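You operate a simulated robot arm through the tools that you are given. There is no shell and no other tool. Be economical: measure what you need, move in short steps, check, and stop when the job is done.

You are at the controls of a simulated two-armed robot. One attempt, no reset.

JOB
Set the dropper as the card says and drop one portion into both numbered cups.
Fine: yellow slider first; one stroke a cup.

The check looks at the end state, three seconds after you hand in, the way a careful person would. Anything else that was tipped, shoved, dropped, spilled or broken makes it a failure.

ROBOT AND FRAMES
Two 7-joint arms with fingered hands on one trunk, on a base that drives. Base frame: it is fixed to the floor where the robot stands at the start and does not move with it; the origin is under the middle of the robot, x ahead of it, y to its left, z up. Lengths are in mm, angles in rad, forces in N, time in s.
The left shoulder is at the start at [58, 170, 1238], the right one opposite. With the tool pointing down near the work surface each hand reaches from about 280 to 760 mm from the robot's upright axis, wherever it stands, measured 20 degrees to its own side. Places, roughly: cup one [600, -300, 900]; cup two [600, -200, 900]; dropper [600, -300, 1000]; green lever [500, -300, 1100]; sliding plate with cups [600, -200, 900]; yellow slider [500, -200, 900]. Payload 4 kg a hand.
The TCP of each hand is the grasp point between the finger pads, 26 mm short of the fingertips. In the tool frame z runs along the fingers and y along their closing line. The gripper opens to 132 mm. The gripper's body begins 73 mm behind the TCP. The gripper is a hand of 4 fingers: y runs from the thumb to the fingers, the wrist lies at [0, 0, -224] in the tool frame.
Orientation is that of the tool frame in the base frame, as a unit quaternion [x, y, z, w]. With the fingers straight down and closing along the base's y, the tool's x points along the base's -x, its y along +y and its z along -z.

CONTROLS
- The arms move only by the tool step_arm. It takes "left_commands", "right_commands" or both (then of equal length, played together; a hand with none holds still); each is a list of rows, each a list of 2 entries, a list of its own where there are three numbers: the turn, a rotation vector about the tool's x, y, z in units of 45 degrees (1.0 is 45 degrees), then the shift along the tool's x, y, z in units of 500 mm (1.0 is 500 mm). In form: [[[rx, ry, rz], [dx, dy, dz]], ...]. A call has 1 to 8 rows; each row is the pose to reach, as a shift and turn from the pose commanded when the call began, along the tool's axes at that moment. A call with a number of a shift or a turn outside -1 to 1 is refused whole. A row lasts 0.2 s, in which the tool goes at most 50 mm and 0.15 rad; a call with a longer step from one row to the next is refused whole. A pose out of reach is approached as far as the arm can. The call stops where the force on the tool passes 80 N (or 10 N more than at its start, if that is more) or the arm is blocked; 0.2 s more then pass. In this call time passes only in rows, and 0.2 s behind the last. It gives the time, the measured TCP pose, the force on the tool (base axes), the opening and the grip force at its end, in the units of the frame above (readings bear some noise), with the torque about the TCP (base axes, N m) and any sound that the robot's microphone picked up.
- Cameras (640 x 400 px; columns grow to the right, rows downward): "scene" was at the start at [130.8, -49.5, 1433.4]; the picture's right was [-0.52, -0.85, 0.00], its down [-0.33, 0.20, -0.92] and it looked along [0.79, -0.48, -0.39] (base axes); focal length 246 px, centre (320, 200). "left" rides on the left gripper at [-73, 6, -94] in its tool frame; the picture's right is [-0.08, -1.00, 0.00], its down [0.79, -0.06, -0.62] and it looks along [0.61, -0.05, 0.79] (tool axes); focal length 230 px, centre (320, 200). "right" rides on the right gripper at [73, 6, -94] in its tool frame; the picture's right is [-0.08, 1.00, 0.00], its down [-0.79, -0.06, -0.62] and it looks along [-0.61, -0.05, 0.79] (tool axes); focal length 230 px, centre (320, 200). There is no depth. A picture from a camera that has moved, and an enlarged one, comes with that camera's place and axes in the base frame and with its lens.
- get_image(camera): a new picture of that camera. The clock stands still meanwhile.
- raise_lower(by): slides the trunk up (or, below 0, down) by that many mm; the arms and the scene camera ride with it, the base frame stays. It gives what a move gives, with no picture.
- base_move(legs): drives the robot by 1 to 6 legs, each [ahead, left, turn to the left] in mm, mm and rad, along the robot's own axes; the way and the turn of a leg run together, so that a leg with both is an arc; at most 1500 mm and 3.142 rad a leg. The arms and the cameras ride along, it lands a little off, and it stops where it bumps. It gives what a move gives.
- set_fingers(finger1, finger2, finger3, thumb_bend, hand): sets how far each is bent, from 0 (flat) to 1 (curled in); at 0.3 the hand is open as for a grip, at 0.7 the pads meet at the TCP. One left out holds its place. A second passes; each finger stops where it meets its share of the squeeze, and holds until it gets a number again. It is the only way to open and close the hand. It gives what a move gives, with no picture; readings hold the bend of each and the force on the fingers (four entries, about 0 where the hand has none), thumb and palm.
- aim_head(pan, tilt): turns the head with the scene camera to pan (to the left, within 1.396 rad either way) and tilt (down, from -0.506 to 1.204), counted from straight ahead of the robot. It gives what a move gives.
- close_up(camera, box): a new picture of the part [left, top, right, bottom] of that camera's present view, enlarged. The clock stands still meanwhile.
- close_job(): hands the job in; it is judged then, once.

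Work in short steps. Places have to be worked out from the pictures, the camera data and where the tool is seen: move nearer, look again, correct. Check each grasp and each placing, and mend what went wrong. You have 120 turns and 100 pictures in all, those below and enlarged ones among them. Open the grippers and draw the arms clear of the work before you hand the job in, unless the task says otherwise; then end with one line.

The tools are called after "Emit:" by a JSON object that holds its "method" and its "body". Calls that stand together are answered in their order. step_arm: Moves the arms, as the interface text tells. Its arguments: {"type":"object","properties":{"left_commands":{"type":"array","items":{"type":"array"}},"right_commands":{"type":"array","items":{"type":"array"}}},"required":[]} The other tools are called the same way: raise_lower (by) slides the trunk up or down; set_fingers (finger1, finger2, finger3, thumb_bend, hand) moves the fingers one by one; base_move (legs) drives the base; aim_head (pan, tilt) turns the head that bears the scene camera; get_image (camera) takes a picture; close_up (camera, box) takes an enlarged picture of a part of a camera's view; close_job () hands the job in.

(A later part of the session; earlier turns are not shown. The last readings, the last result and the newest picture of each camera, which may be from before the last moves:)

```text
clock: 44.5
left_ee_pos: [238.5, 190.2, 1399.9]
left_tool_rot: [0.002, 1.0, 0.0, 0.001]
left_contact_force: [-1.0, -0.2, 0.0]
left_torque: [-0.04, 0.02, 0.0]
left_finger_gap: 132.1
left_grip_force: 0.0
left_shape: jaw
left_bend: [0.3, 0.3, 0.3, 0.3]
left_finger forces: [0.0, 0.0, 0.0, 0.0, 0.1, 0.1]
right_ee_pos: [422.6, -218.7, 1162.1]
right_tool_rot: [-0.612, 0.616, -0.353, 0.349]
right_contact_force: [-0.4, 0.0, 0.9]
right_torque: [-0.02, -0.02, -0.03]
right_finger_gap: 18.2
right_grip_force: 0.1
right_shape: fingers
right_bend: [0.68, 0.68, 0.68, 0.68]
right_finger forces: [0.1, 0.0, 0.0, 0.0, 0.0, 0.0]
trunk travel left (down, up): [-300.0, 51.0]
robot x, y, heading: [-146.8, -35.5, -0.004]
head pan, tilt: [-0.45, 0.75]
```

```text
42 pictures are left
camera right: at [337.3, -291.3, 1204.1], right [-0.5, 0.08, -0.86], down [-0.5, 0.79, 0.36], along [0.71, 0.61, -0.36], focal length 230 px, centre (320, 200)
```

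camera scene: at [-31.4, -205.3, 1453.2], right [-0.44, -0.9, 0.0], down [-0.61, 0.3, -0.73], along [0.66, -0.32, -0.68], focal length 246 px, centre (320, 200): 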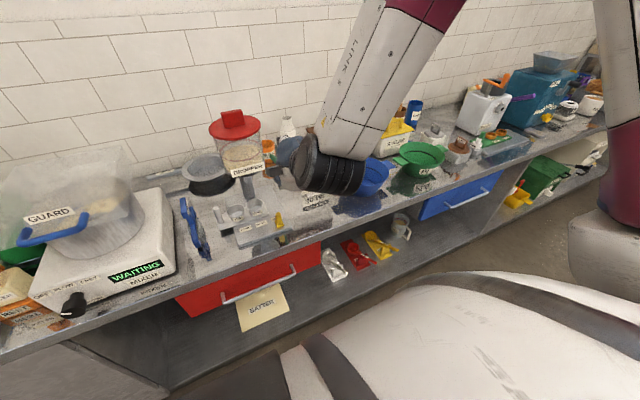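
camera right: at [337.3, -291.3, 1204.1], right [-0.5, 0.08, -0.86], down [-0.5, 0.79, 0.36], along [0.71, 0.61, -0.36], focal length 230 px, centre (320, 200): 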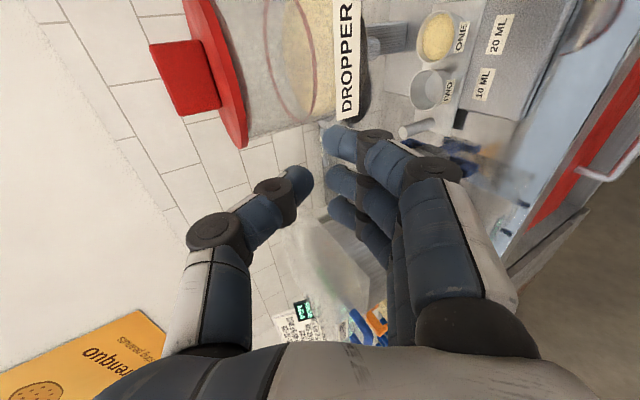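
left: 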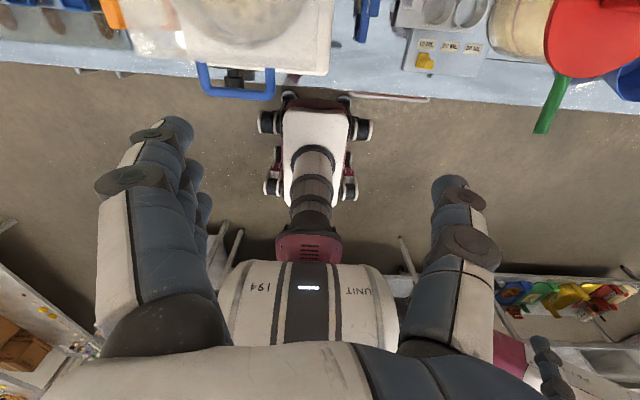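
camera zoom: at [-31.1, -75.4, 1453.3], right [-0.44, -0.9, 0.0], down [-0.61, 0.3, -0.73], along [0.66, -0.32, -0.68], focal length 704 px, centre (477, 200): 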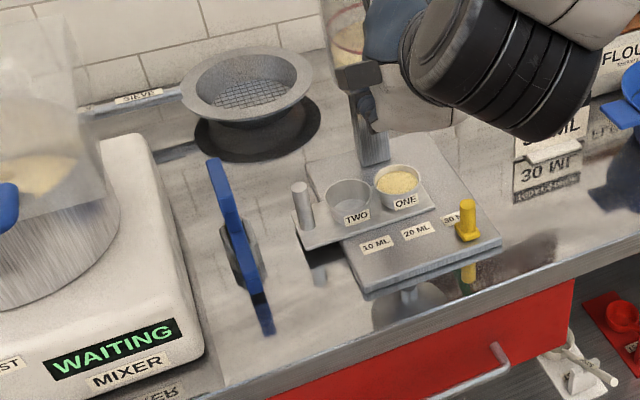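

The two base positions triangulate well. The post top is at [583,-152,933] and the blue tool's right face is near y −85, so a three-finger row is too wide. I'll use one straight finger with the others curled, and check which finger is on the −y side.

Emit:
{"method": "set_fingers", "body": {"hand": "right", "finger1": 0.15, "finger2": 1, "finger3": 1, "thumb_bend": 0.4}}

Emit:
{"method": "get_image", "body": {"camera": "right"}}

Emit:
{"method": "get_image", "body": {"camera": "scene"}}

```text
clock: 45.5
left_ee_pos: [238.6, 189.4, 1401.5]
left_tool_rot: [0.003, 1.0, -0.001, 0.0]
left_contact_force: [0.8, 0.0, -0.1]
left_torque: [0.03, -0.01, -0.05]
left_finger_gap: 132.0
left_grip_force: 0.1
left_shape: jaw
left_bend: [0.3, 0.3, 0.3, 0.3]
left_finger forces: [0.1, 0.0, 0.1, 0.1, 0.0, 0.0]
right_ee_pos: [423.5, -218.1, 1163.3]
right_tool_rot: [-0.612, 0.615, -0.354, 0.349]
right_contact_force: [0.1, -0.6, 0.2]
right_torque: [0.02, -0.04, 0.0]
right_finger_gap: 135.0
right_grip_force: 0.0
right_shape: fingers
right_bend: [0.15, 1.0, 1.0, 0.4]
right_finger forces: [0.1, 0.0, 0.0, 0.0, 0.1, 0.0]
trunk travel left (down, up): [-300.0, 51.0]
robot x, y, heading: [-149.2, -35.3, -0.008]
head pan, tilt: [-0.45, 0.75]
```

```text
41 pictures are left
camera right: at [337.3, -291.5, 1204.1], right [-0.5, 0.08, -0.86], down [-0.5, 0.79, 0.36], along [0.71, 0.61, -0.36], focal length 230 px, centre (320, 200)
```

right: 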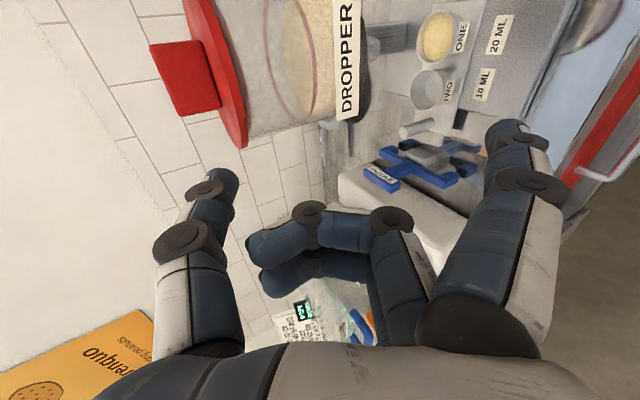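

```text
40 pictures are left
camera scene: at [-31.1, -75.6, 1453.3], right [-0.44, -0.9, 0.0], down [-0.61, 0.3, -0.73], along [0.66, -0.32, -0.68], focal length 246 px, centre (320, 200)
```

scene: 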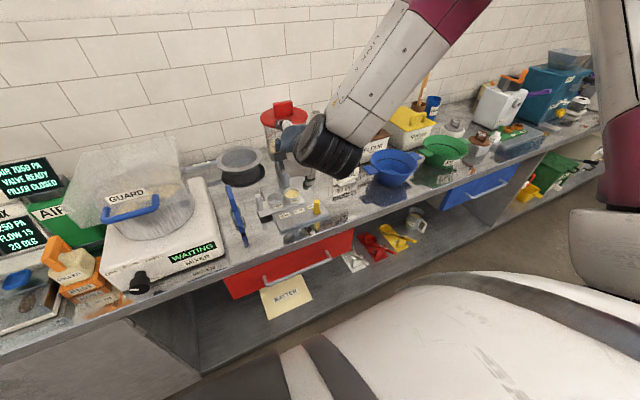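

Finger 1 is on the −y side, which is what I need. Bent to 0.3 it will hang well below the curled ones, which then pass above the blue tool. I set that, pitch another 13°, and check where the tip is.

Emit:
{"method": "set_fingers", "body": {"hand": "right", "finger1": 0.32}}

Emit:
{"method": "step_arm", "body": {"right_commands": [[[0.15, 0, 0], [0, 0, 0]], [[0.3, 0, 0], [0, 0, 0]]]}}

Emit:
{"method": "base_move", "body": {"legs": [[0, 121, 0]]}}

Emit:
{"method": "get_image", "body": {"camera": "right"}}

Emit:
{"method": "get_image", "body": {"camera": "scene"}}

```text
clock: 46.5
left_ee_pos: [239.0, 189.6, 1400.7]
left_tool_rot: [0.003, 1.0, 0.0, 0.0]
left_contact_force: [0.9, -0.2, -0.2]
left_torque: [0.02, 0.01, 0.01]
left_finger_gap: 132.0
left_grip_force: 0.2
left_shape: jaw
left_bend: [0.3, 0.3, 0.3, 0.3]
left_finger forces: [0.0, 0.1, 0.0, 0.0, 0.0, 0.1]
right_ee_pos: [423.1, -219.4, 1161.8]
right_tool_rot: [-0.612, 0.616, -0.352, 0.349]
right_contact_force: [0.0, 0.6, -1.0]
right_torque: [0.0, 0.0, 0.0]
right_finger_gap: 117.2
right_grip_force: 0.2
right_shape: fingers
right_bend: [0.32, 1.0, 1.0, 0.4]
right_finger forces: [0.1, 0.1, 0.0, 0.0, 0.1, 0.0]
trunk travel left (down, up): [-300.0, 51.0]
robot x, y, heading: [-145.2, -40.0, -0.011]
head pan, tilt: [-0.45, 0.75]
```

```text
clock: 47.1
left_ee_pos: [238.8, 190.5, 1400.5]
left_tool_rot: [0.003, 1.0, 0.0, 0.0]
left_contact_force: [0.2, -0.5, -0.1]
left_torque: [0.01, -0.01, 0.01]
left_finger_gap: 131.8
left_grip_force: 0.1
left_shape: jaw
left_bend: [0.3, 0.3, 0.3, 0.3]
left_finger forces: [0.1, 0.1, 0.0, 0.1, 0.1, 0.0]
right_ee_pos: [422.5, -219.0, 1162.3]
right_tool_rot: [-0.578, 0.582, -0.407, 0.402]
right_contact_force: [0.6, -0.5, 0.0]
right_torque: [0.03, 0.01, 0.0]
right_finger_gap: 116.8
right_grip_force: 0.1
right_shape: fingers
right_bend: [0.32, 1.0, 1.0, 0.4]
right_finger forces: [0.0, 0.0, 0.0, 0.1, 0.0, 0.0]
right hand out of reach, approached as far as the arm can: row 2
trunk travel left (down, up): [-300.0, 51.0]
robot x, y, heading: [-147.5, -40.2, -0.003]
head pan, tilt: [-0.45, 0.75]
```

```text
clock: 48.9
left_ee_pos: [240.0, 311.0, 1400.9]
left_tool_rot: [0.003, 1.0, 0.001, 0.0]
left_contact_force: [0.0, -0.9, 0.4]
left_torque: [0.0, 0.01, 0.01]
left_finger_gap: 132.1
left_grip_force: 0.1
left_shape: jaw
left_bend: [0.3, 0.3, 0.3, 0.3]
left_finger forces: [0.1, 0.1, 0.0, 0.0, 0.0, 0.0]
right_ee_pos: [423.6, -98.1, 1161.8]
right_tool_rot: [-0.578, 0.582, -0.407, 0.402]
right_contact_force: [0.1, 0.1, -0.3]
right_torque: [-0.02, -0.02, 0.03]
right_finger_gap: 117.3
right_grip_force: 0.0
right_shape: fingers
right_bend: [0.32, 1.0, 1.0, 0.4]
right_finger forces: [0.1, 0.0, 0.0, 0.0, 0.1, 0.0]
trunk travel left (down, up): [-300.0, 51.0]
robot x, y, heading: [-145.9, 83.1, -0.005]
head pan, tilt: [-0.45, 0.75]
```

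```text
39 pictures are left
camera right: at [331.6, -169.8, 1188.6], right [-0.34, 0.08, -0.94], down [-0.55, 0.79, 0.27], along [0.76, 0.61, -0.23], focal length 230 px, centre (320, 200)
```

right: 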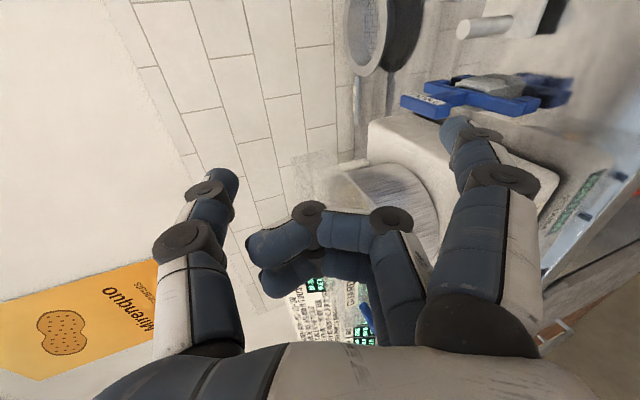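

```text
38 pictures are left
camera scene: at [-30.4, 46.2, 1453.3], right [-0.44, -0.9, 0.0], down [-0.61, 0.3, -0.73], along [0.66, -0.32, -0.68], focal length 246 px, centre (320, 200)
```

scene: 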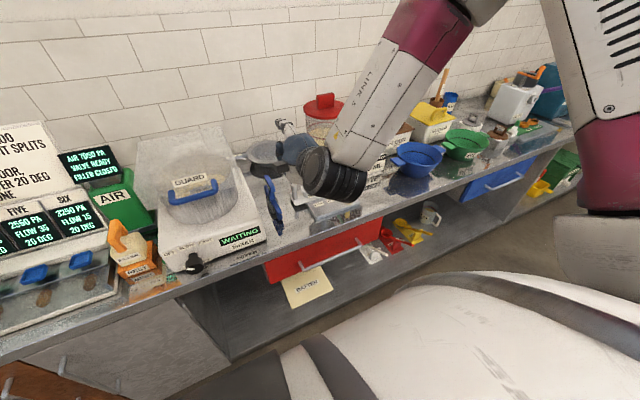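

The tip is about 77 mm below the TCP at a pitch near 70°. I lower the trunk 187 mm here, in front of the work, then drive forward part of the way and check clearances.

Emit:
{"method": "raise_lower", "body": {"by": -187}}

Emit:
{"method": "base_move", "body": {"legs": [[80, 0, 0]]}}

Emit:
{"method": "get_image", "body": {"camera": "right"}}

Emit:
{"method": "get_image", "body": {"camera": "scene"}}

```text
clock: 50.9
left_ee_pos: [238.5, 311.6, 1214.1]
left_tool_rot: [0.003, 1.0, 0.0, 0.001]
left_contact_force: [-0.4, 0.3, -0.2]
left_torque: [-0.01, -0.01, -0.03]
left_finger_gap: 132.0
left_grip_force: 0.1
left_shape: jaw
left_bend: [0.3, 0.3, 0.3, 0.3]
left_finger forces: [0.1, 0.1, 0.0, 0.0, 0.0, 0.1]
right_ee_pos: [431.6, -97.2, 937.7]
right_tool_rot: [-0.594, 0.598, -0.383, 0.379]
right_contact_force: [-0.4, 0.6, 2.0]
right_torque: [0.02, -0.03, 0.0]
right_finger_gap: 113.2
right_grip_force: 0.7
right_shape: fingers
right_bend: [0.34, 1.0, 1.0, 0.4]
right_finger forces: [1.7, 0.0, 0.1, 0.1, 0.0, 0.0]
trunk travel left (down, up): [-113.0, 238.0]
robot x, y, heading: [-149.4, 83.7, -0.009]
head pan, tilt: [-0.45, 0.75]
```

```text
clock: 52.0
left_ee_pos: [319.3, 310.3, 1215.0]
left_tool_rot: [0.003, 1.0, 0.0, -0.001]
left_contact_force: [0.6, 0.6, 0.2]
left_torque: [-0.01, -0.02, -0.01]
left_finger_gap: 131.8
left_grip_force: 0.1
left_shape: jaw
left_bend: [0.3, 0.3, 0.3, 0.3]
left_finger forces: [0.1, 0.0, 0.0, 0.1, 0.0, 0.0]
right_ee_pos: [510.8, -98.7, 937.5]
right_tool_rot: [-0.593, 0.599, -0.382, 0.379]
right_contact_force: [-1.2, 0.4, 5.4]
right_torque: [-0.12, 0.13, -0.06]
right_finger_gap: 111.8
right_grip_force: 2.2
right_shape: fingers
right_bend: [0.35, 1.0, 1.0, 0.4]
right_finger forces: [4.9, 0.1, 0.0, 0.0, 0.0, 0.0]
trunk travel left (down, up): [-113.0, 238.0]
robot x, y, heading: [-68.6, 83.9, -0.008]
head pan, tilt: [-0.45, 0.75]
```

```text
37 pictures are left
camera right: at [422.2, -170.5, 970.6], right [-0.42, 0.08, -0.9], down [-0.53, 0.79, 0.31], along [0.74, 0.61, -0.29], focal length 230 px, centre (320, 200)
```

right: 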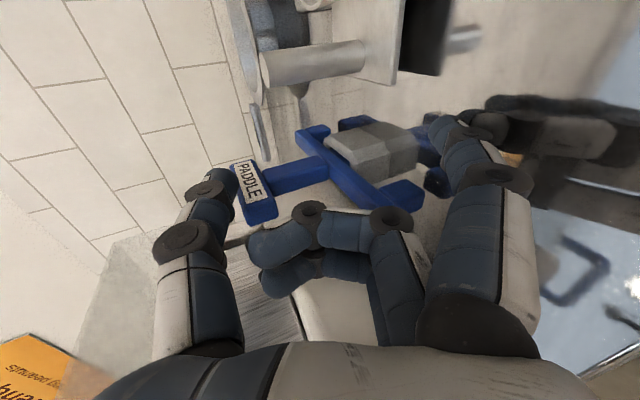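

```text
36 pictures are left
camera scene: at [160.9, 44.8, 1258.1], right [-0.44, -0.9, 0.0], down [-0.61, 0.3, -0.73], along [0.66, -0.32, -0.68], focal length 246 px, centre (320, 200)
```

scene: 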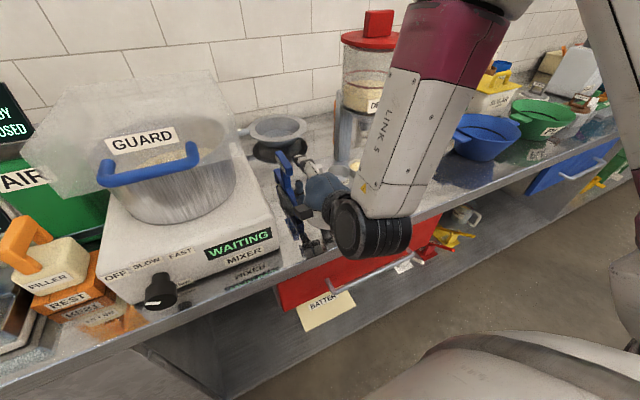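

The arm sagged during the trunk move, so the finger is lightly on the counter (TCP z 937). I raise the trunk 45 mm at once and look again.

Emit:
{"method": "raise_lower", "body": {"by": 45}}

Emit:
{"method": "get_image", "body": {"camera": "right"}}

Emit:
{"method": "get_image", "body": {"camera": "scene"}}

```text
clock: 52.9
left_ee_pos: [320.7, 310.8, 1258.4]
left_tool_rot: [0.003, 1.0, 0.0, -0.001]
left_contact_force: [0.3, -0.1, -0.9]
left_torque: [-0.03, 0.01, -0.01]
left_finger_gap: 131.8
left_grip_force: 0.1
left_shape: jaw
left_bend: [0.3, 0.3, 0.3, 0.3]
left_finger forces: [0.0, 0.1, 0.0, 0.1, 0.0, 0.1]
right_ee_pos: [512.3, -97.7, 981.0]
right_tool_rot: [-0.594, 0.599, -0.382, 0.378]
right_contact_force: [-0.7, -0.5, -1.0]
right_torque: [-0.03, -0.05, 0.03]
right_finger_gap: 116.4
right_grip_force: 0.2
right_shape: fingers
right_bend: [0.32, 1.0, 1.0, 0.4]
right_finger forces: [0.0, 0.1, 0.0, 0.0, 0.0, 0.1]
trunk travel left (down, up): [-158.0, 193.0]
robot x, y, heading: [-68.2, 85.7, -0.006]
head pan, tilt: [-0.45, 0.75]
```

```text
35 pictures are left
camera right: at [423.1, -170.4, 1014.1], right [-0.42, 0.08, -0.9], down [-0.53, 0.79, 0.31], along [0.74, 0.61, -0.29], focal length 230 px, centre (320, 200)
```

right: 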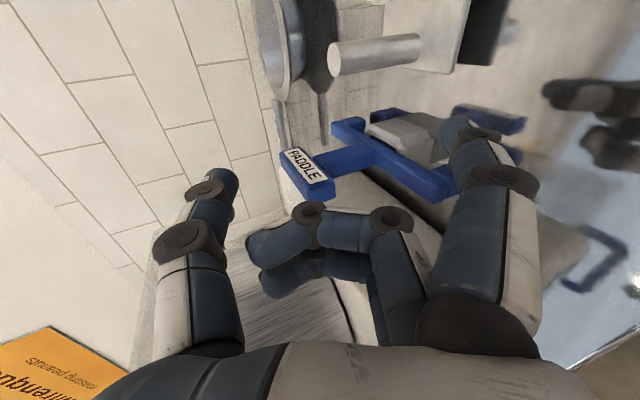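

```text
34 pictures are left
camera scene: at [117.4, 45.2, 1307.1], right [-0.44, -0.9, 0.0], down [-0.61, 0.3, -0.73], along [0.66, -0.32, -0.68], focal length 246 px, centre (320, 200)
```

scene: 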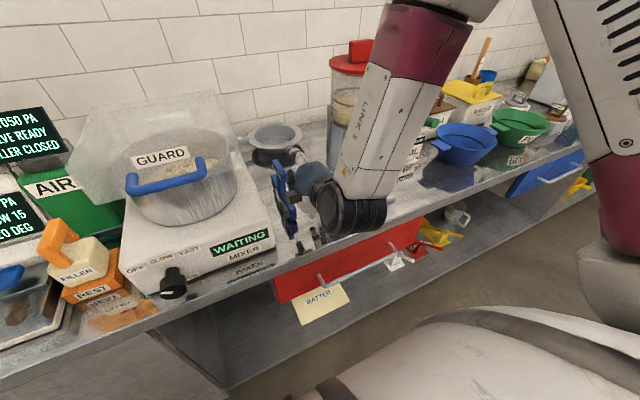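

Driving all the way in would bring the elbow close to the hopper. It is safer to work with the arm stretched, so I back the base 230 mm and then extend the arm forward.

Emit:
{"method": "base_move", "body": {"legs": [[-230, 0, 0]]}}

Emit:
{"method": "step_arm", "body": {"right_commands": [[[0, 0, 0], [0, -0.034, 0.072]], [[0, 0, 0], [0, -0.068, 0.144]], [[0, 0, 0], [0, -0.1, 0.217]], [[0, 0, 0], [0, -0.134, 0.29]], [[0, 0, 0], [0, -0.168, 0.362]]]}}

Emit:
{"method": "get_image", "body": {"camera": "scene"}}

```text
clock: 54.6
left_ee_pos: [90.6, 312.5, 1258.9]
left_tool_rot: [0.001, 1.0, 0.0, 0.001]
left_contact_force: [0.7, -0.8, 1.0]
left_torque: [0.03, -0.07, 0.03]
left_finger_gap: 131.9
left_grip_force: 0.1
left_shape: jaw
left_bend: [0.3, 0.3, 0.3, 0.3]
left_finger forces: [0.0, 0.1, 0.0, 0.0, 0.0, 0.0]
right_ee_pos: [284.5, -94.3, 980.3]
right_tool_rot: [-0.594, 0.598, -0.382, 0.379]
right_contact_force: [-0.5, -0.1, 0.3]
right_torque: [0.01, 0.02, 0.0]
right_finger_gap: 116.5
right_grip_force: 0.1
right_shape: fingers
right_bend: [0.32, 1.0, 1.0, 0.4]
right_finger forces: [0.0, 0.1, 0.1, 0.0, 0.0, 0.1]
trunk travel left (down, up): [-158.0, 193.0]
robot x, y, heading: [-292.4, 85.6, -0.004]
head pan, tilt: [-0.45, 0.75]
```

```text
clock: 55.8
left_ee_pos: [92.6, 313.7, 1258.5]
left_tool_rot: [0.001, 1.0, 0.0, -0.001]
left_contact_force: [0.8, -0.4, 0.2]
left_torque: [-0.02, 0.0, 0.0]
left_finger_gap: 131.8
left_grip_force: 0.1
left_shape: jaw
left_bend: [0.3, 0.3, 0.3, 0.3]
left_finger forces: [0.1, 0.1, 0.1, 0.0, 0.1, 0.0]
right_ee_pos: [485.1, -94.9, 978.2]
right_tool_rot: [-0.595, 0.598, -0.382, 0.378]
right_contact_force: [-0.7, 0.4, -0.2]
right_torque: [-0.02, -0.01, 0.03]
right_finger_gap: 116.5
right_grip_force: 0.0
right_shape: fingers
right_bend: [0.32, 1.0, 1.0, 0.4]
right_finger forces: [0.0, 0.1, 0.1, 0.0, 0.0, 0.0]
trunk travel left (down, up): [-158.0, 193.0]
robot x, y, heading: [-293.3, 86.8, -0.007]
head pan, tilt: [-0.45, 0.75]
```

```text
33 pictures are left
camera scene: at [-109.3, 46.7, 1307.2], right [-0.44, -0.9, 0.0], down [-0.61, 0.3, -0.73], along [0.66, -0.32, -0.68], focal length 246 px, centre (320, 200)
```

scene: 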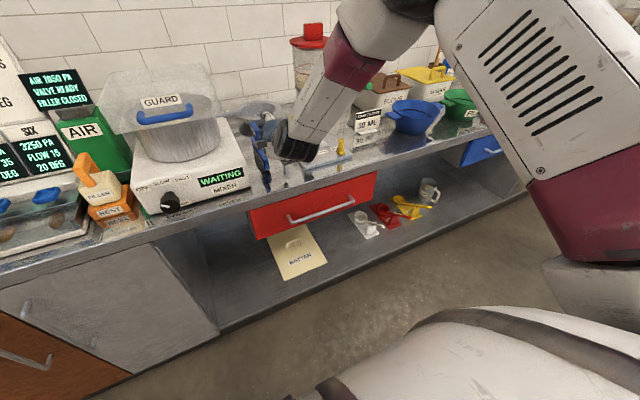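

With the arm stretched the elbow stays well back of the hopper. I extend another 80 mm along x, bringing the single finger into the gap beside the post.

Emit:
{"method": "step_arm", "body": {"right_commands": [[[0, 0, 0], [0, -0.022, 0.048]], [[0, 0, 0], [0, -0.045, 0.096]], [[0, 0, 0], [0, -0.067, 0.145]]]}}

Emit:
{"method": "get_image", "body": {"camera": "right"}}

Emit:
{"method": "close_up", "body": {"camera": "scene", "box": [220, 20, 420, 200]}}

```text
clock: 56.6
left_ee_pos: [91.2, 313.5, 1259.8]
left_tool_rot: [0.001, 1.0, 0.0, 0.001]
left_contact_force: [0.4, -0.6, 0.4]
left_torque: [-0.01, 0.01, 0.04]
left_finger_gap: 132.0
left_grip_force: 0.0
left_shape: jaw
left_bend: [0.3, 0.3, 0.3, 0.3]
left_finger forces: [0.0, 0.0, 0.0, 0.0, 0.0, 0.1]
right_ee_pos: [564.9, -94.8, 982.2]
right_tool_rot: [-0.595, 0.597, -0.382, 0.379]
right_contact_force: [-1.6, -0.1, 1.5]
right_torque: [0.04, 0.02, 0.01]
right_finger_gap: 116.6
right_grip_force: 0.7
right_shape: fingers
right_bend: [0.32, 1.0, 1.0, 0.4]
right_finger forces: [0.0, 0.0, 2.1, 0.0, 0.1, 0.0]
trunk travel left (down, up): [-158.0, 193.0]
robot x, y, heading: [-294.6, 81.3, -0.004]
head pan, tilt: [-0.45, 0.75]
```

```text
32 pictures are left
camera right: at [475.6, -168.3, 1015.4], right [-0.42, 0.08, -0.91], down [-0.53, 0.79, 0.31], along [0.74, 0.61, -0.29], focal length 230 px, centre (320, 200)
```

right: 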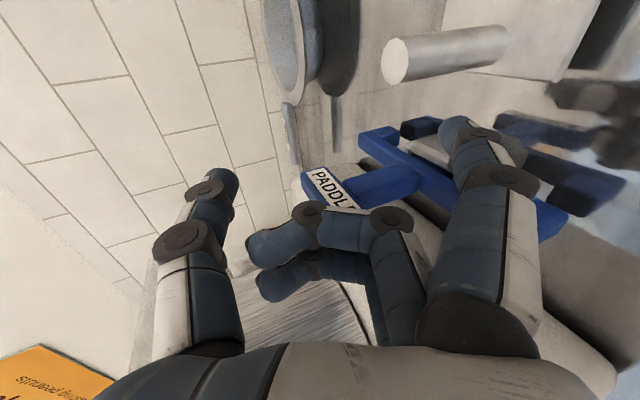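

```text
2.22 times, centred on (320, 110) of scene
camera zoom: at [-110.5, 46.7, 1307.6], right [-0.44, -0.9, 0.0], down [-0.61, 0.3, -0.73], along [0.66, -0.32, -0.68], focal length 548 px, centre (320, 400)
```

zoom: 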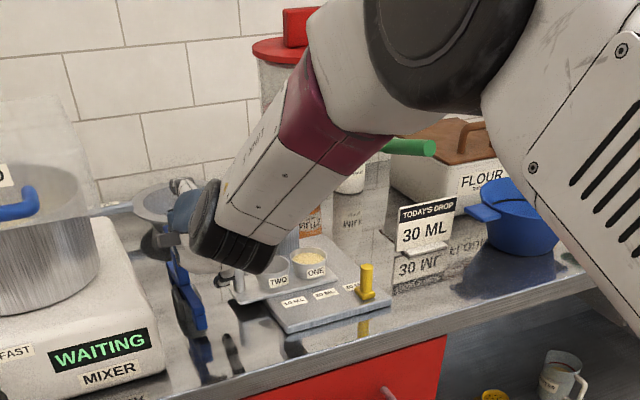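

Finger 3 reports 2 N: the curled finger is touching the paddle. I stop, lift the hand 30 mm, draw it straight back, then check the paddle.

Emit:
{"method": "step_arm", "body": {"right_commands": [[[0, 0, 0], [0, -0.025, -0.02]], [[0, 0, 0], [0, -0.05, -0.045]], [[0, 0, 0], [0, -0.05, -0.12]], [[0, 0, 0], [0, -0.05, -0.2]], [[0, 0, 0], [0, -0.05, -0.28]], [[0, 0, 0], [0, -0.05, -0.36]], [[0, 0, 0], [0, -0.05, -0.44]], [[0, 0, 0], [0, -0.05, -0.5]]]}}

Emit:
{"method": "close_up", "body": {"camera": "scene", "box": [200, 60, 400, 200]}}

```text
clock: 58.4
left_ee_pos: [90.6, 312.6, 1259.2]
left_tool_rot: [0.001, 1.0, 0.0, 0.001]
left_contact_force: [0.0, 0.0, 0.1]
left_torque: [-0.02, 0.01, -0.01]
left_finger_gap: 131.9
left_grip_force: 0.1
left_shape: jaw
left_bend: [0.3, 0.3, 0.3, 0.3]
left_finger forces: [0.0, 0.0, 0.0, 0.0, 0.0, 0.0]
right_ee_pos: [350.6, -96.4, 1109.1]
right_tool_rot: [-0.594, 0.597, -0.383, 0.379]
right_contact_force: [-0.8, 0.2, 0.6]
right_torque: [-0.02, -0.03, -0.01]
right_finger_gap: 116.5
right_grip_force: 0.0
right_shape: fingers
right_bend: [0.32, 1.0, 1.0, 0.4]
right_finger forces: [0.0, 0.0, 0.0, 0.1, 0.0, 0.1]
trunk travel left (down, up): [-158.0, 193.0]
robot x, y, heading: [-292.2, 84.6, -0.001]
head pan, tilt: [-0.45, 0.75]
```

```text
2.86 times, centred on (300, 130) of scene
camera zoom: at [-111.0, 46.7, 1307.7], right [-0.44, -0.9, 0.0], down [-0.61, 0.3, -0.73], along [0.66, -0.32, -0.68], focal length 704 px, centre (377, 400)
```

zoom: 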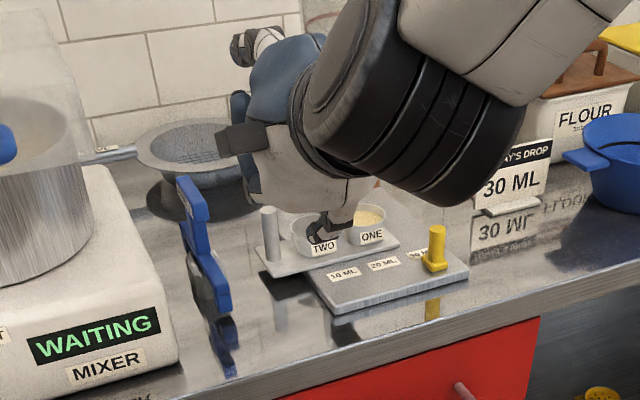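

The paddle still stands upright, at most about a centimetre off, and I won't go near it that way again. The left hand suits this better: its camera and elbow will be away from the hopper. I pull the right arm back and yaw the left hand 90° the same way.

Emit:
{"method": "step_arm", "body": {"left_commands": [[[0, 0, -0.167], [0, 0, 0]], [[0, 0, -0.333], [0, 0, 0]], [[0, 0, -0.5], [0, 0, 0]], [[0, 0, -0.667], [0, 0, 0]], [[0, 0, -0.833], [0, 0, 0]], [[0, 0, -1], [0, 0, 0]]], "right_commands": [[[0, 0, 0], [0, 0.02, -0.04]], [[0, 0, 0], [0, 0.04, -0.08]], [[0, 0, 0], [0, 0.06, -0.12]], [[0, 0, 0], [0, 0.08, -0.16]], [[0, 0, 0], [0, 0.1, -0.2]], [[0, 0, 0], [0, 0.1, -0.217]]]}}

Emit:
{"method": "step_arm", "body": {"left_commands": [[[0, 0, -0.167], [0, 0, 0]], [[0, 0, -0.333], [0, 0, 0]], [[0, 0, -0.5], [0, 0, 0]], [[0, 0, -0.667], [0, 0, 0]], [[0, 0, -0.833], [0, 0, 0]], [[0, 0, -1], [0, 0, 0]]]}}

Emit:
{"method": "set_fingers", "body": {"hand": "left", "finger1": 0.2, "finger2": 1, "finger3": 1, "thumb_bend": 0.4}}

Emit:
{"method": "get_image", "body": {"camera": "left"}}

```text
clock: 59.8
left_ee_pos: [177.9, 342.2, 1271.5]
left_tool_rot: [-0.378, 0.926, 0.001, -0.003]
left_contact_force: [0.1, 0.5, 1.3]
left_torque: [0.01, 0.01, -0.01]
left_finger_gap: 131.8
left_grip_force: 0.0
left_shape: jaw
left_bend: [0.3, 0.3, 0.3, 0.3]
left_finger forces: [0.0, 0.0, 0.0, 0.0, 0.0, 0.1]
left hand out of reach, approached as far as the arm can: row 4, 5, 6
right_ee_pos: [253.1, -89.3, 1115.2]
right_tool_rot: [-0.594, 0.598, -0.381, 0.379]
right_contact_force: [-0.2, 0.7, 0.5]
right_torque: [0.02, 0.01, 0.01]
right_finger_gap: 116.3
right_grip_force: 0.0
right_shape: fingers
right_bend: [0.32, 1.0, 1.0, 0.4]
right_finger forces: [0.1, 0.0, 0.0, 0.1, 0.1, 0.0]
right hand out of reach, approached as far as the arm can: row 5, 6
trunk travel left (down, up): [-158.0, 193.0]
robot x, y, heading: [-292.0, 78.7, 0.002]
head pan, tilt: [-0.45, 0.75]
```

```text
clock: 61.2
left_ee_pos: [213.7, 363.4, 1273.4]
left_tool_rot: [-0.704, 0.709, -0.026, -0.027]
left_contact_force: [-3.3, 7.8, 4.9]
left_torque: [-0.62, -0.33, 0.06]
left_finger_gap: 131.8
left_grip_force: 0.1
left_shape: jaw
left_bend: [0.3, 0.3, 0.3, 0.3]
left_finger forces: [0.0, 0.1, 0.0, 0.0, 0.0, 0.0]
left hand out of reach, approached as far as the arm can: row 1, 2, 3, 4, 5, 6
right_ee_pos: [254.1, -96.9, 1113.0]
right_tool_rot: [-0.593, 0.601, -0.379, 0.379]
right_contact_force: [0.2, -1.9, -1.1]
right_torque: [0.14, -0.02, 0.21]
right_finger_gap: 116.4
right_grip_force: 0.2
right_shape: fingers
right_bend: [0.32, 1.0, 1.0, 0.4]
right_finger forces: [0.0, 0.1, 0.1, 0.0, 0.0, 0.0]
trunk travel left (down, up): [-158.0, 193.0]
robot x, y, heading: [-297.0, 84.9, 0.005]
head pan, tilt: [-0.45, 0.75]
```

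```text
clock: 62.2
left_ee_pos: [211.0, 380.4, 1272.7]
left_tool_rot: [0.715, -0.699, 0.024, 0.022]
left_contact_force: [0.3, 0.2, 0.2]
left_torque: [-0.03, 0.02, -0.03]
left_finger_gap: 130.9
left_grip_force: 0.1
left_shape: fingers
left_bend: [0.2, 1.0, 1.0, 0.4]
left_finger forces: [0.1, 0.0, 0.0, 0.0, 0.0, 0.0]
right_ee_pos: [251.2, -86.9, 1115.0]
right_tool_rot: [-0.594, 0.597, -0.383, 0.379]
right_contact_force: [0.2, 0.3, -0.1]
right_torque: [-0.02, 0.0, 0.0]
right_finger_gap: 116.3
right_grip_force: 0.0
right_shape: fingers
right_bend: [0.32, 1.0, 1.0, 0.4]
right_finger forces: [0.0, 0.0, 0.0, 0.0, 0.1, 0.0]
trunk travel left (down, up): [-158.0, 193.0]
robot x, y, heading: [-296.0, 82.1, 0.001]
head pan, tilt: [-0.45, 0.75]
```

```text
29 pictures are left
camera left: at [204.2, 460.4, 1363.4], right [0.99, 0.1, 0.0], down [0.08, -0.74, 0.67], along [0.06, -0.66, -0.75], focal length 230 px, centre (320, 200)
```

left: 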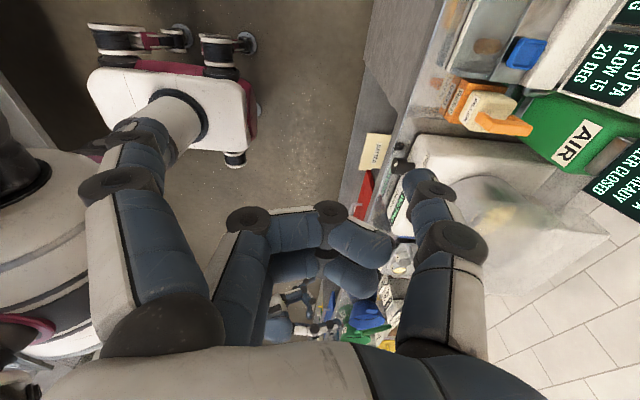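

The extended finger is on the camera (+y) side here, so on this hand I need finger 3 instead. I swap them and pitch 45° while lowering, in the free space in front of the counter.

Emit:
{"method": "set_fingers", "body": {"hand": "left", "finger1": 1, "finger2": 1, "finger3": 0.2}}

Emit:
{"method": "step_arm", "body": {"left_commands": [[[0.167, 0, 0], [0.03, 0, 0.05]], [[0.333, 0, 0], [0.06, 0, 0.1]], [[0.5, 0, 0], [0.09, 0, 0.15]], [[0.667, 0, 0], [0.12, 0, 0.2]], [[0.833, 0, 0], [0.15, 0, 0.25]], [[1, 0, 0], [0.18, 0, 0.3]]]}}

Emit:
{"method": "get_image", "body": {"camera": "left"}}

```text
clock: 63.2
left_ee_pos: [212.1, 380.9, 1272.0]
left_tool_rot: [0.715, -0.698, 0.021, 0.024]
left_contact_force: [-0.3, 0.0, 0.0]
left_torque: [0.01, -0.01, -0.01]
left_finger_gap: 53.8
left_grip_force: 0.0
left_shape: fingers
left_bend: [1.0, 1.0, 0.2, 0.4]
left_finger forces: [0.0, 0.1, 0.0, 0.0, 0.1, 0.1]
right_ee_pos: [252.3, -87.3, 1116.1]
right_tool_rot: [-0.595, 0.597, -0.382, 0.38]
right_contact_force: [0.1, -0.4, 0.0]
right_torque: [0.01, -0.02, -0.03]
right_finger_gap: 116.6
right_grip_force: 0.1
right_shape: fingers
right_bend: [0.32, 1.0, 1.0, 0.4]
right_finger forces: [0.0, 0.0, 0.0, 0.1, 0.0, 0.0]
trunk travel left (down, up): [-158.0, 193.0]
robot x, y, heading: [-293.5, 82.4, -0.003]
head pan, tilt: [-0.45, 0.75]
```

```text
clock: 64.6
left_ee_pos: [247.2, 334.6, 1017.0]
left_tool_rot: [0.673, -0.638, 0.283, -0.246]
left_contact_force: [-0.1, -0.1, 0.0]
left_torque: [-0.04, 0.02, 0.01]
left_finger_gap: 53.5
left_grip_force: 0.1
left_shape: fingers
left_bend: [1.0, 1.0, 0.2, 0.4]
left_finger forces: [0.1, 0.0, 0.0, 0.1, 0.0, 0.0]
left hand out of reach, approached as far as the arm can: row 1, 2, 3, 4, 5, 6
right_ee_pos: [251.5, -87.8, 1115.0]
right_tool_rot: [-0.595, 0.597, -0.382, 0.379]
right_contact_force: [-0.3, -0.1, 1.5]
right_torque: [-0.05, 0.02, 0.0]
right_finger_gap: 116.3
right_grip_force: 0.1
right_shape: fingers
right_bend: [0.32, 1.0, 1.0, 0.4]
right_finger forces: [0.1, 0.0, 0.1, 0.0, 0.0, 0.1]
trunk travel left (down, up): [-158.0, 193.0]
robot x, y, heading: [-292.7, 85.0, -0.001]
head pan, tilt: [-0.45, 0.75]
```

```text
28 pictures are left
camera left: at [176.5, 411.3, 1075.0], right [0.71, 0.14, 0.68], down [-0.36, -0.76, 0.54], along [0.6, -0.64, -0.49], focal length 230 px, centre (320, 200)
```

left: 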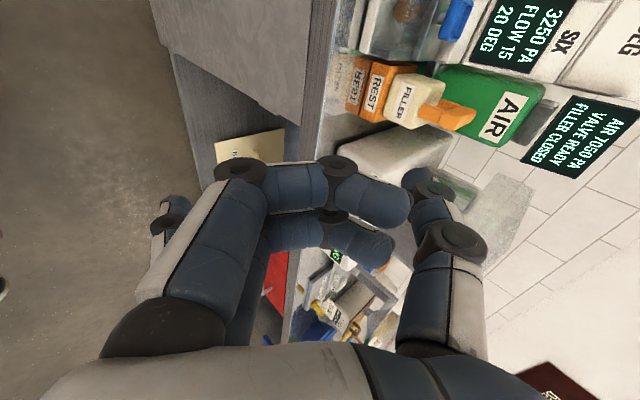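

The left hand is at [247,335,1017] with a usable pitch of about 44°. I pitch 20° more, then strafe the base right 357 mm in front of the counter so the left arm faces the post.

Emit:
{"method": "step_arm", "body": {"left_commands": [[[0.15, 0, 0], [0, 0, 0.02]], [[0.3, 0, 0], [0, 0, 0.04]], [[0.444, 0, 0], [0, -0.02, 0.06]]]}}

Emit:
{"method": "base_move", "body": {"legs": [[0, -357, 0]]}}

Emit:
{"method": "aim_head", "body": {"pan": 0.1, "tilt": 0.6}}

Emit:
{"method": "get_image", "body": {"camera": "scene"}}

```text
clock: 65.4
left_ee_pos: [277.3, 358.1, 1024.4]
left_tool_rot: [0.616, -0.572, 0.397, -0.368]
left_contact_force: [-0.1, 0.4, -0.1]
left_torque: [0.01, 0.05, 0.05]
left_finger_gap: 53.5
left_grip_force: 0.1
left_shape: fingers
left_bend: [1.0, 1.0, 0.2, 0.4]
left_finger forces: [0.1, 0.1, 0.0, 0.0, 0.0, 0.0]
left hand out of reach, approached as far as the arm can: row 3
right_ee_pos: [254.0, -89.1, 1115.7]
right_tool_rot: [-0.596, 0.597, -0.382, 0.378]
right_contact_force: [-0.6, 0.2, 0.3]
right_torque: [0.0, 0.0, 0.03]
right_finger_gap: 116.3
right_grip_force: 0.0
right_shape: fingers
right_bend: [0.32, 1.0, 1.0, 0.4]
right_finger forces: [0.1, 0.1, 0.1, 0.0, 0.0, 0.0]
trunk travel left (down, up): [-158.0, 193.0]
robot x, y, heading: [-296.0, 83.2, 0.0]
head pan, tilt: [-0.45, 0.75]
```

```text
clock: 69.0
left_ee_pos: [276.8, 2.6, 1019.5]
left_tool_rot: [0.617, -0.576, 0.394, -0.364]
left_contact_force: [0.2, 0.3, 0.0]
left_torque: [-0.02, 0.01, -0.02]
left_finger_gap: 53.5
left_grip_force: 0.1
left_shape: fingers
left_bend: [1.0, 1.0, 0.2, 0.4]
left_finger forces: [0.0, 0.0, 0.0, 0.0, 0.0, 0.1]
right_ee_pos: [249.3, -443.7, 1116.2]
right_tool_rot: [-0.592, 0.6, -0.383, 0.378]
right_contact_force: [-0.3, 1.6, -0.5]
right_torque: [0.01, 0.0, -0.02]
right_finger_gap: 116.4
right_grip_force: 0.0
right_shape: fingers
right_bend: [0.32, 1.0, 1.0, 0.4]
right_finger forces: [0.0, 0.0, 0.1, 0.1, 0.1, 0.0]
trunk travel left (down, up): [-158.0, 193.0]
robot x, y, heading: [-294.3, -265.9, -0.014]
head pan, tilt: [-0.45, 0.75]
```

```text
clock: 70.0
left_ee_pos: [276.1, 4.5, 1019.4]
left_tool_rot: [0.619, -0.574, 0.394, -0.362]
left_contact_force: [-0.6, -0.5, -0.4]
left_torque: [0.04, 0.0, 0.01]
left_finger_gap: 53.5
left_grip_force: 0.1
left_shape: fingers
left_bend: [1.0, 1.0, 0.2, 0.4]
left_finger forces: [0.1, 0.0, 0.0, 0.0, 0.0, 0.1]
right_ee_pos: [248.1, -444.0, 1115.4]
right_tool_rot: [-0.592, 0.599, -0.384, 0.378]
right_contact_force: [-0.9, -0.2, -0.3]
right_torque: [0.0, -0.03, 0.0]
right_finger_gap: 116.1
right_grip_force: 0.0
right_shape: fingers
right_bend: [0.32, 1.0, 1.0, 0.4]
right_finger forces: [0.0, 0.1, 0.1, 0.0, 0.0, 0.0]
trunk travel left (down, up): [-158.0, 193.0]
robot x, y, heading: [-296.8, -268.5, -0.006]
head pan, tilt: [0.099, 0.6]
```

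```text
27 pictures are left
camera scene: at [-98.6, -262.0, 1320.3], right [0.09, -1.0, 0.0], down [-0.56, -0.05, -0.82], along [0.82, 0.07, -0.57], focal length 246 px, centre (320, 200)
```

scene: 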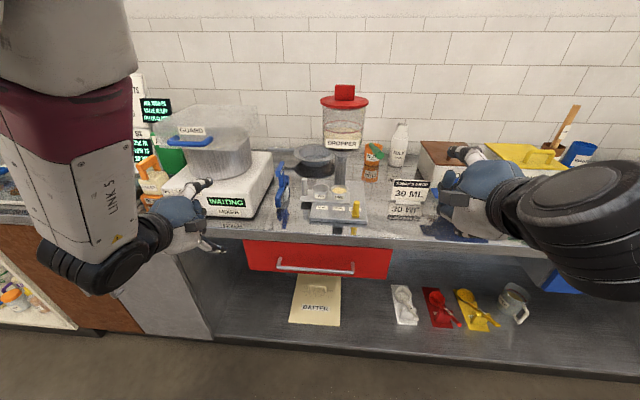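

This gives a clear front view, with both forearms out to the sides. I zoom in to check the dropper set, the paddle and the post.

Emit:
{"method": "close_up", "body": {"camera": "scene", "box": [230, 80, 420, 240]}}

```text
2.50 times, centred on (325, 160) of scene
camera zoom: at [-98.6, -262.0, 1320.3], right [0.09, -1.0, 0.0], down [-0.56, -0.05, -0.82], along [0.82, 0.07, -0.57], focal length 616 px, centre (308, 300)
```

zoom: 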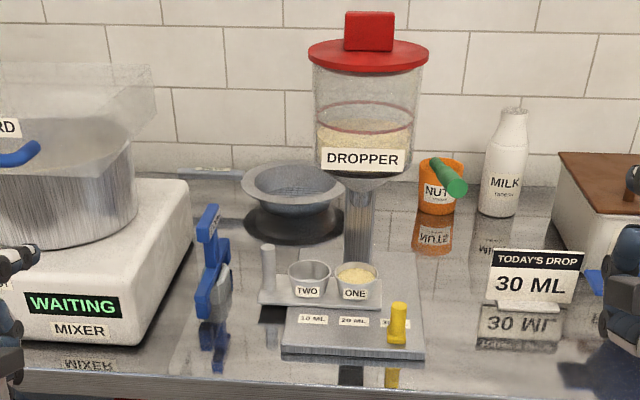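

The gap between post and paddle is about 40 mm at the base, enough for one 20 mm finger. I bring the left hand to a stop short of it, with the fingertip near [480,-121,921].

Emit:
{"method": "step_arm", "body": {"left_commands": [[[0, 0, 0], [0.033, -0.026, 0.069]], [[0, 0, 0], [0.065, -0.052, 0.138]], [[0, 0, 0], [0.098, -0.079, 0.207]], [[0, 0, 0], [0.131, -0.105, 0.276]], [[0, 0, 0], [0.163, -0.131, 0.345]], [[0, 0, 0], [0.196, -0.157, 0.414]]]}}

Emit:
{"method": "get_image", "body": {"camera": "scene"}}

Emit:
{"method": "get_image", "body": {"camera": "left"}}

```text
clock: 71.6
left_ee_pos: [508.2, -39.6, 1030.2]
left_tool_rot: [0.643, -0.547, 0.401, -0.356]
left_contact_force: [-0.4, 0.3, -0.3]
left_torque: [0.01, 0.01, -0.01]
left_finger_gap: 53.5
left_grip_force: 0.0
left_shape: fingers
left_bend: [1.0, 1.0, 0.2, 0.4]
left_finger forces: [0.0, 0.0, 0.1, 0.0, 0.0, 0.0]
left hand out of reach, approached as far as the arm can: row 1, 2, 3, 4, 5, 6
right_ee_pos: [249.4, -442.2, 1117.2]
right_tool_rot: [-0.592, 0.6, -0.383, 0.378]
right_contact_force: [0.4, -1.2, 0.3]
right_torque: [0.0, -0.01, 0.02]
right_finger_gap: 116.3
right_grip_force: 0.2
right_shape: fingers
right_bend: [0.32, 1.0, 1.0, 0.4]
right_finger forces: [0.1, 0.1, 0.0, 0.0, 0.0, 0.0]
trunk travel left (down, up): [-158.0, 193.0]
robot x, y, heading: [-295.2, -263.3, -0.005]
head pan, tilt: [0.099, 0.6]
stopped in row 6 (left hand): the arm was blocked; the commanded pose is now the measured one
```

```text
25 pictures are left
camera scene: at [-99.2, -261.4, 1320.6], right [0.09, -1.0, 0.0], down [-0.56, -0.05, -0.83], along [0.82, 0.07, -0.56], focal length 246 px, centre (320, 200)
```

scene: 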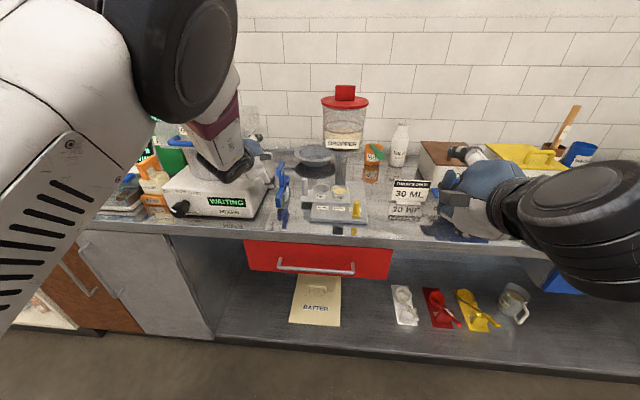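

```text
24 pictures are left
camera left: at [416.6, 30.2, 1055.8], right [0.41, 0.22, 0.88], down [-0.47, -0.78, 0.42], along [0.78, -0.59, -0.21], focal length 230 px, centre (320, 200)
```

left: 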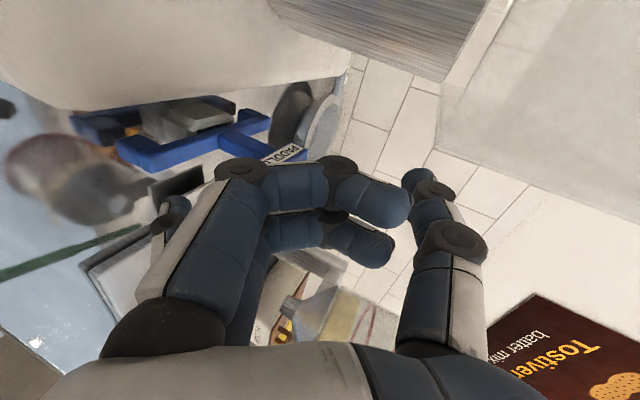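

The arm can't swing further right, but the base can carry it. The fingertip works out to [490,-79,942]. I strafe right 43 mm, lower 30 mm, and go forward 50 mm to the mouth of the gap.

Emit:
{"method": "base_move", "body": {"legs": [[0, -43, 0]]}}

Emit:
{"method": "raise_lower", "body": {"by": -28}}

Emit:
{"method": "get_image", "body": {"camera": "left"}}

Emit:
{"method": "close_up", "body": {"camera": "scene", "box": [160, 60, 400, 240]}}

```text
clock: 72.7
left_ee_pos: [507.9, -84.7, 1029.4]
left_tool_rot: [0.643, -0.547, 0.401, -0.356]
left_contact_force: [-0.4, -0.6, 0.4]
left_torque: [0.02, 0.02, 0.02]
left_finger_gap: 53.6
left_grip_force: 0.0
left_shape: fingers
left_bend: [1.0, 1.0, 0.2, 0.4]
left_finger forces: [0.1, 0.0, 0.0, 0.0, 0.0, 0.0]
right_ee_pos: [247.9, -487.4, 1115.4]
right_tool_rot: [-0.594, 0.599, -0.383, 0.378]
right_contact_force: [0.5, 0.2, 0.0]
right_torque: [-0.02, -0.03, -0.05]
right_finger_gap: 116.5
right_grip_force: 0.0
right_shape: fingers
right_bend: [0.32, 1.0, 1.0, 0.4]
right_finger forces: [0.0, 0.0, 0.0, 0.1, 0.1, 0.0]
trunk travel left (down, up): [-158.0, 193.0]
robot x, y, heading: [-298.6, -309.4, -0.01]
head pan, tilt: [0.099, 0.6]
```

```text
clock: 73.4
left_ee_pos: [506.0, -67.6, 997.2]
left_tool_rot: [0.654, -0.537, 0.398, -0.353]
left_contact_force: [-0.4, -0.4, -0.3]
left_torque: [0.0, 0.05, -0.01]
left_finger_gap: 53.5
left_grip_force: 0.0
left_shape: fingers
left_bend: [1.0, 1.0, 0.2, 0.4]
left_finger forces: [0.0, 0.0, 0.0, 0.1, 0.0, 0.0]
right_ee_pos: [262.7, -486.8, 1057.2]
right_tool_rot: [-0.605, 0.612, -0.363, 0.356]
right_contact_force: [-0.3, -0.9, 0.0]
right_torque: [0.01, 0.01, 0.02]
right_finger_gap: 116.4
right_grip_force: 0.0
right_shape: fingers
right_bend: [0.32, 1.0, 1.0, 0.4]
right_finger forces: [0.0, 0.0, 0.0, 0.1, 0.0, 0.0]
trunk travel left (down, up): [-130.0, 221.0]
robot x, y, heading: [-299.7, -309.5, -0.009]
head pan, tilt: [0.099, 0.6]
```

```text
23 pictures are left
camera left: at [412.2, 0.2, 1023.0], right [0.41, 0.25, 0.88], down [-0.45, -0.78, 0.43], along [0.79, -0.57, -0.21], focal length 230 px, centre (320, 200)
```

left: 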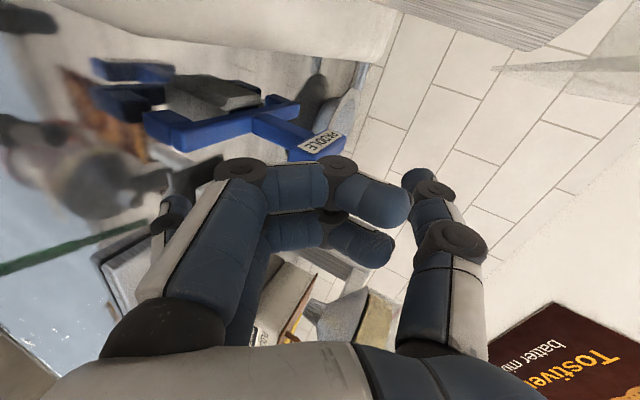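

```text
2.22 times, centred on (280, 150) of scene
camera zoom: at [-74.2, -305.5, 1290.7], right [0.09, -1.0, 0.0], down [-0.56, -0.05, -0.83], along [0.82, 0.08, -0.56], focal length 548 px, centre (409, 311)
```

zoom: 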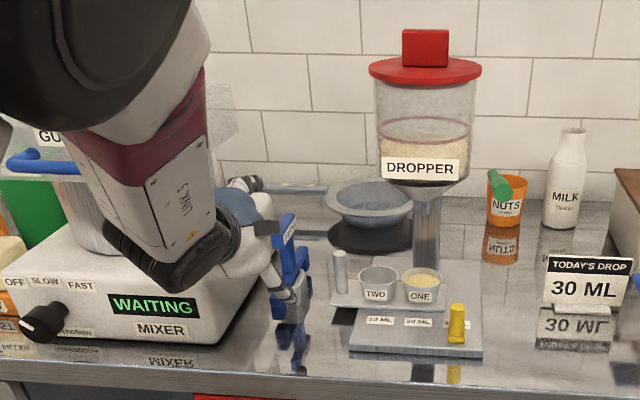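

Over this gap the curled fingers would meet the paddle's label block (top near z 962). A better shape is the hand flat and low: fingers side by side vertically, sliding straight into the gap as a thin blade, with the body in front of the hopper. I back off and roll the left hand 90° for that.

Emit:
{"method": "base_move", "body": {"legs": [[-150, 0, 0]]}}

Emit:
{"method": "step_arm", "body": {"left_commands": [[[0, 0, 0.167], [0, 0, 0]], [[0, 0, 0.333], [0, 0, 0]], [[0, 0, 0.5], [0, 0, 0]], [[0, 0, 0.667], [0, 0, 0]], [[0, 0, 0.833], [0, 0, 0]], [[0, 0, 1], [0, 0, 0]]]}}

Emit:
{"method": "step_arm", "body": {"left_commands": [[[0, 0, 0.167], [0, 0, 0]], [[0, 0, 0.333], [0, 0, 0]], [[0, 0, 0.5], [0, 0, 0]], [[0, 0, 0.667], [0, 0, 0]], [[0, 0, 0.833], [0, 0, 0]], [[0, 0, 1], [0, 0, 0]]]}}

Emit:
{"method": "set_fingers", "body": {"hand": "left", "finger1": 0.5, "finger2": 0.5, "finger3": 0.5, "thumb_bend": 1}}

Emit:
{"method": "get_image", "body": {"camera": "scene"}}

```text
clock: 74.8
left_ee_pos: [358.5, -71.2, 1001.7]
left_tool_rot: [0.651, -0.537, 0.402, -0.354]
left_contact_force: [0.4, -0.2, 0.7]
left_torque: [-0.03, 0.07, 0.01]
left_finger_gap: 53.6
left_grip_force: 0.0
left_shape: fingers
left_bend: [1.0, 1.0, 0.2, 0.4]
left_finger forces: [0.1, 0.0, 0.0, 0.0, 0.0, 0.0]
right_ee_pos: [114.6, -485.9, 1055.4]
right_tool_rot: [-0.606, 0.613, -0.361, 0.357]
right_contact_force: [-0.3, 0.1, -1.2]
right_torque: [-0.03, 0.01, -0.01]
right_finger_gap: 116.6
right_grip_force: 0.1
right_shape: fingers
right_bend: [0.32, 1.0, 1.0, 0.4]
right_finger forces: [0.0, 0.1, 0.0, 0.1, 0.1, 0.1]
trunk travel left (down, up): [-130.0, 221.0]
robot x, y, heading: [-445.9, -309.4, -0.009]
head pan, tilt: [0.099, 0.6]
```

```text
clock: 76.4
left_ee_pos: [357.1, -31.9, 1004.7]
left_tool_rot: [-0.432, 0.725, -0.239, 0.48]
left_contact_force: [-0.1, -0.3, -0.2]
left_torque: [-0.05, 0.02, 0.01]
left_finger_gap: 53.5
left_grip_force: 0.0
left_shape: fingers
left_bend: [1.0, 1.0, 0.2, 0.4]
left_finger forces: [0.0, 0.0, 0.0, 0.0, 0.0, 0.0]
right_ee_pos: [115.1, -485.3, 1054.9]
right_tool_rot: [-0.606, 0.613, -0.362, 0.356]
right_contact_force: [-0.6, 0.9, -0.1]
right_torque: [0.03, 0.01, -0.02]
right_finger_gap: 116.1
right_grip_force: 0.1
right_shape: fingers
right_bend: [0.32, 1.0, 1.0, 0.4]
right_finger forces: [0.0, 0.0, 0.0, 0.1, 0.0, 0.0]
trunk travel left (down, up): [-130.0, 221.0]
robot x, y, heading: [-445.6, -311.7, -0.009]
head pan, tilt: [0.099, 0.6]
stopped in row 6 (left hand): the arm was blocked; the commanded pose is now the measured one
```

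```text
clock: 78.0
left_ee_pos: [355.5, 1.5, 1003.8]
left_tool_rot: [-0.155, 0.83, -0.041, 0.534]
left_contact_force: [-0.4, 0.2, -0.4]
left_torque: [0.01, 0.0, -0.02]
left_finger_gap: 53.5
left_grip_force: 0.1
left_shape: fingers
left_bend: [1.0, 1.0, 0.2, 0.4]
left_finger forces: [0.0, 0.0, 0.0, 0.1, 0.0, 0.0]
right_ee_pos: [115.2, -485.0, 1055.7]
right_tool_rot: [-0.606, 0.613, -0.363, 0.356]
right_contact_force: [0.9, -0.3, 0.2]
right_torque: [-0.01, -0.01, 0.05]
right_finger_gap: 116.5
right_grip_force: 0.0
right_shape: fingers
right_bend: [0.32, 1.0, 1.0, 0.4]
right_finger forces: [0.0, 0.0, 0.0, 0.0, 0.1, 0.0]
trunk travel left (down, up): [-130.0, 221.0]
robot x, y, heading: [-444.2, -311.9, -0.009]
head pan, tilt: [0.099, 0.6]
stopped in row 6 (left hand): the arm was blocked; the commanded pose is now the measured one
```

```text
clock: 79.0
left_ee_pos: [354.6, 0.3, 1003.9]
left_tool_rot: [-0.154, 0.83, -0.04, 0.535]
left_contact_force: [0.7, -0.7, -0.4]
left_torque: [-0.02, -0.02, 0.0]
left_finger_gap: 39.2
left_grip_force: 0.1
left_shape: fingers
left_bend: [0.5, 0.5, 0.5, 1.0]
left_finger forces: [0.1, 0.1, 0.1, 0.1, 0.0, 0.0]
right_ee_pos: [114.6, -485.3, 1055.0]
right_tool_rot: [-0.606, 0.612, -0.363, 0.356]
right_contact_force: [-0.2, 0.4, 0.9]
right_torque: [0.02, -0.02, 0.01]
right_finger_gap: 116.6
right_grip_force: 0.2
right_shape: fingers
right_bend: [0.32, 1.0, 1.0, 0.4]
right_finger forces: [0.0, 0.0, 0.0, 0.0, 0.1, 0.1]
trunk travel left (down, up): [-130.0, 221.0]
robot x, y, heading: [-447.6, -307.7, -0.011]
head pan, tilt: [0.099, 0.6]
```

```text
21 pictures are left
camera scene: at [-221.3, -304.4, 1290.0], right [0.09, -1.0, 0.0], down [-0.56, -0.05, -0.83], along [0.82, 0.07, -0.56], focal length 246 px, centre (320, 200)
```

scene: 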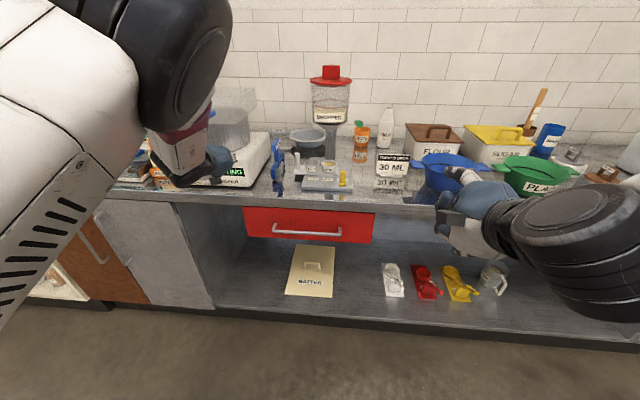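

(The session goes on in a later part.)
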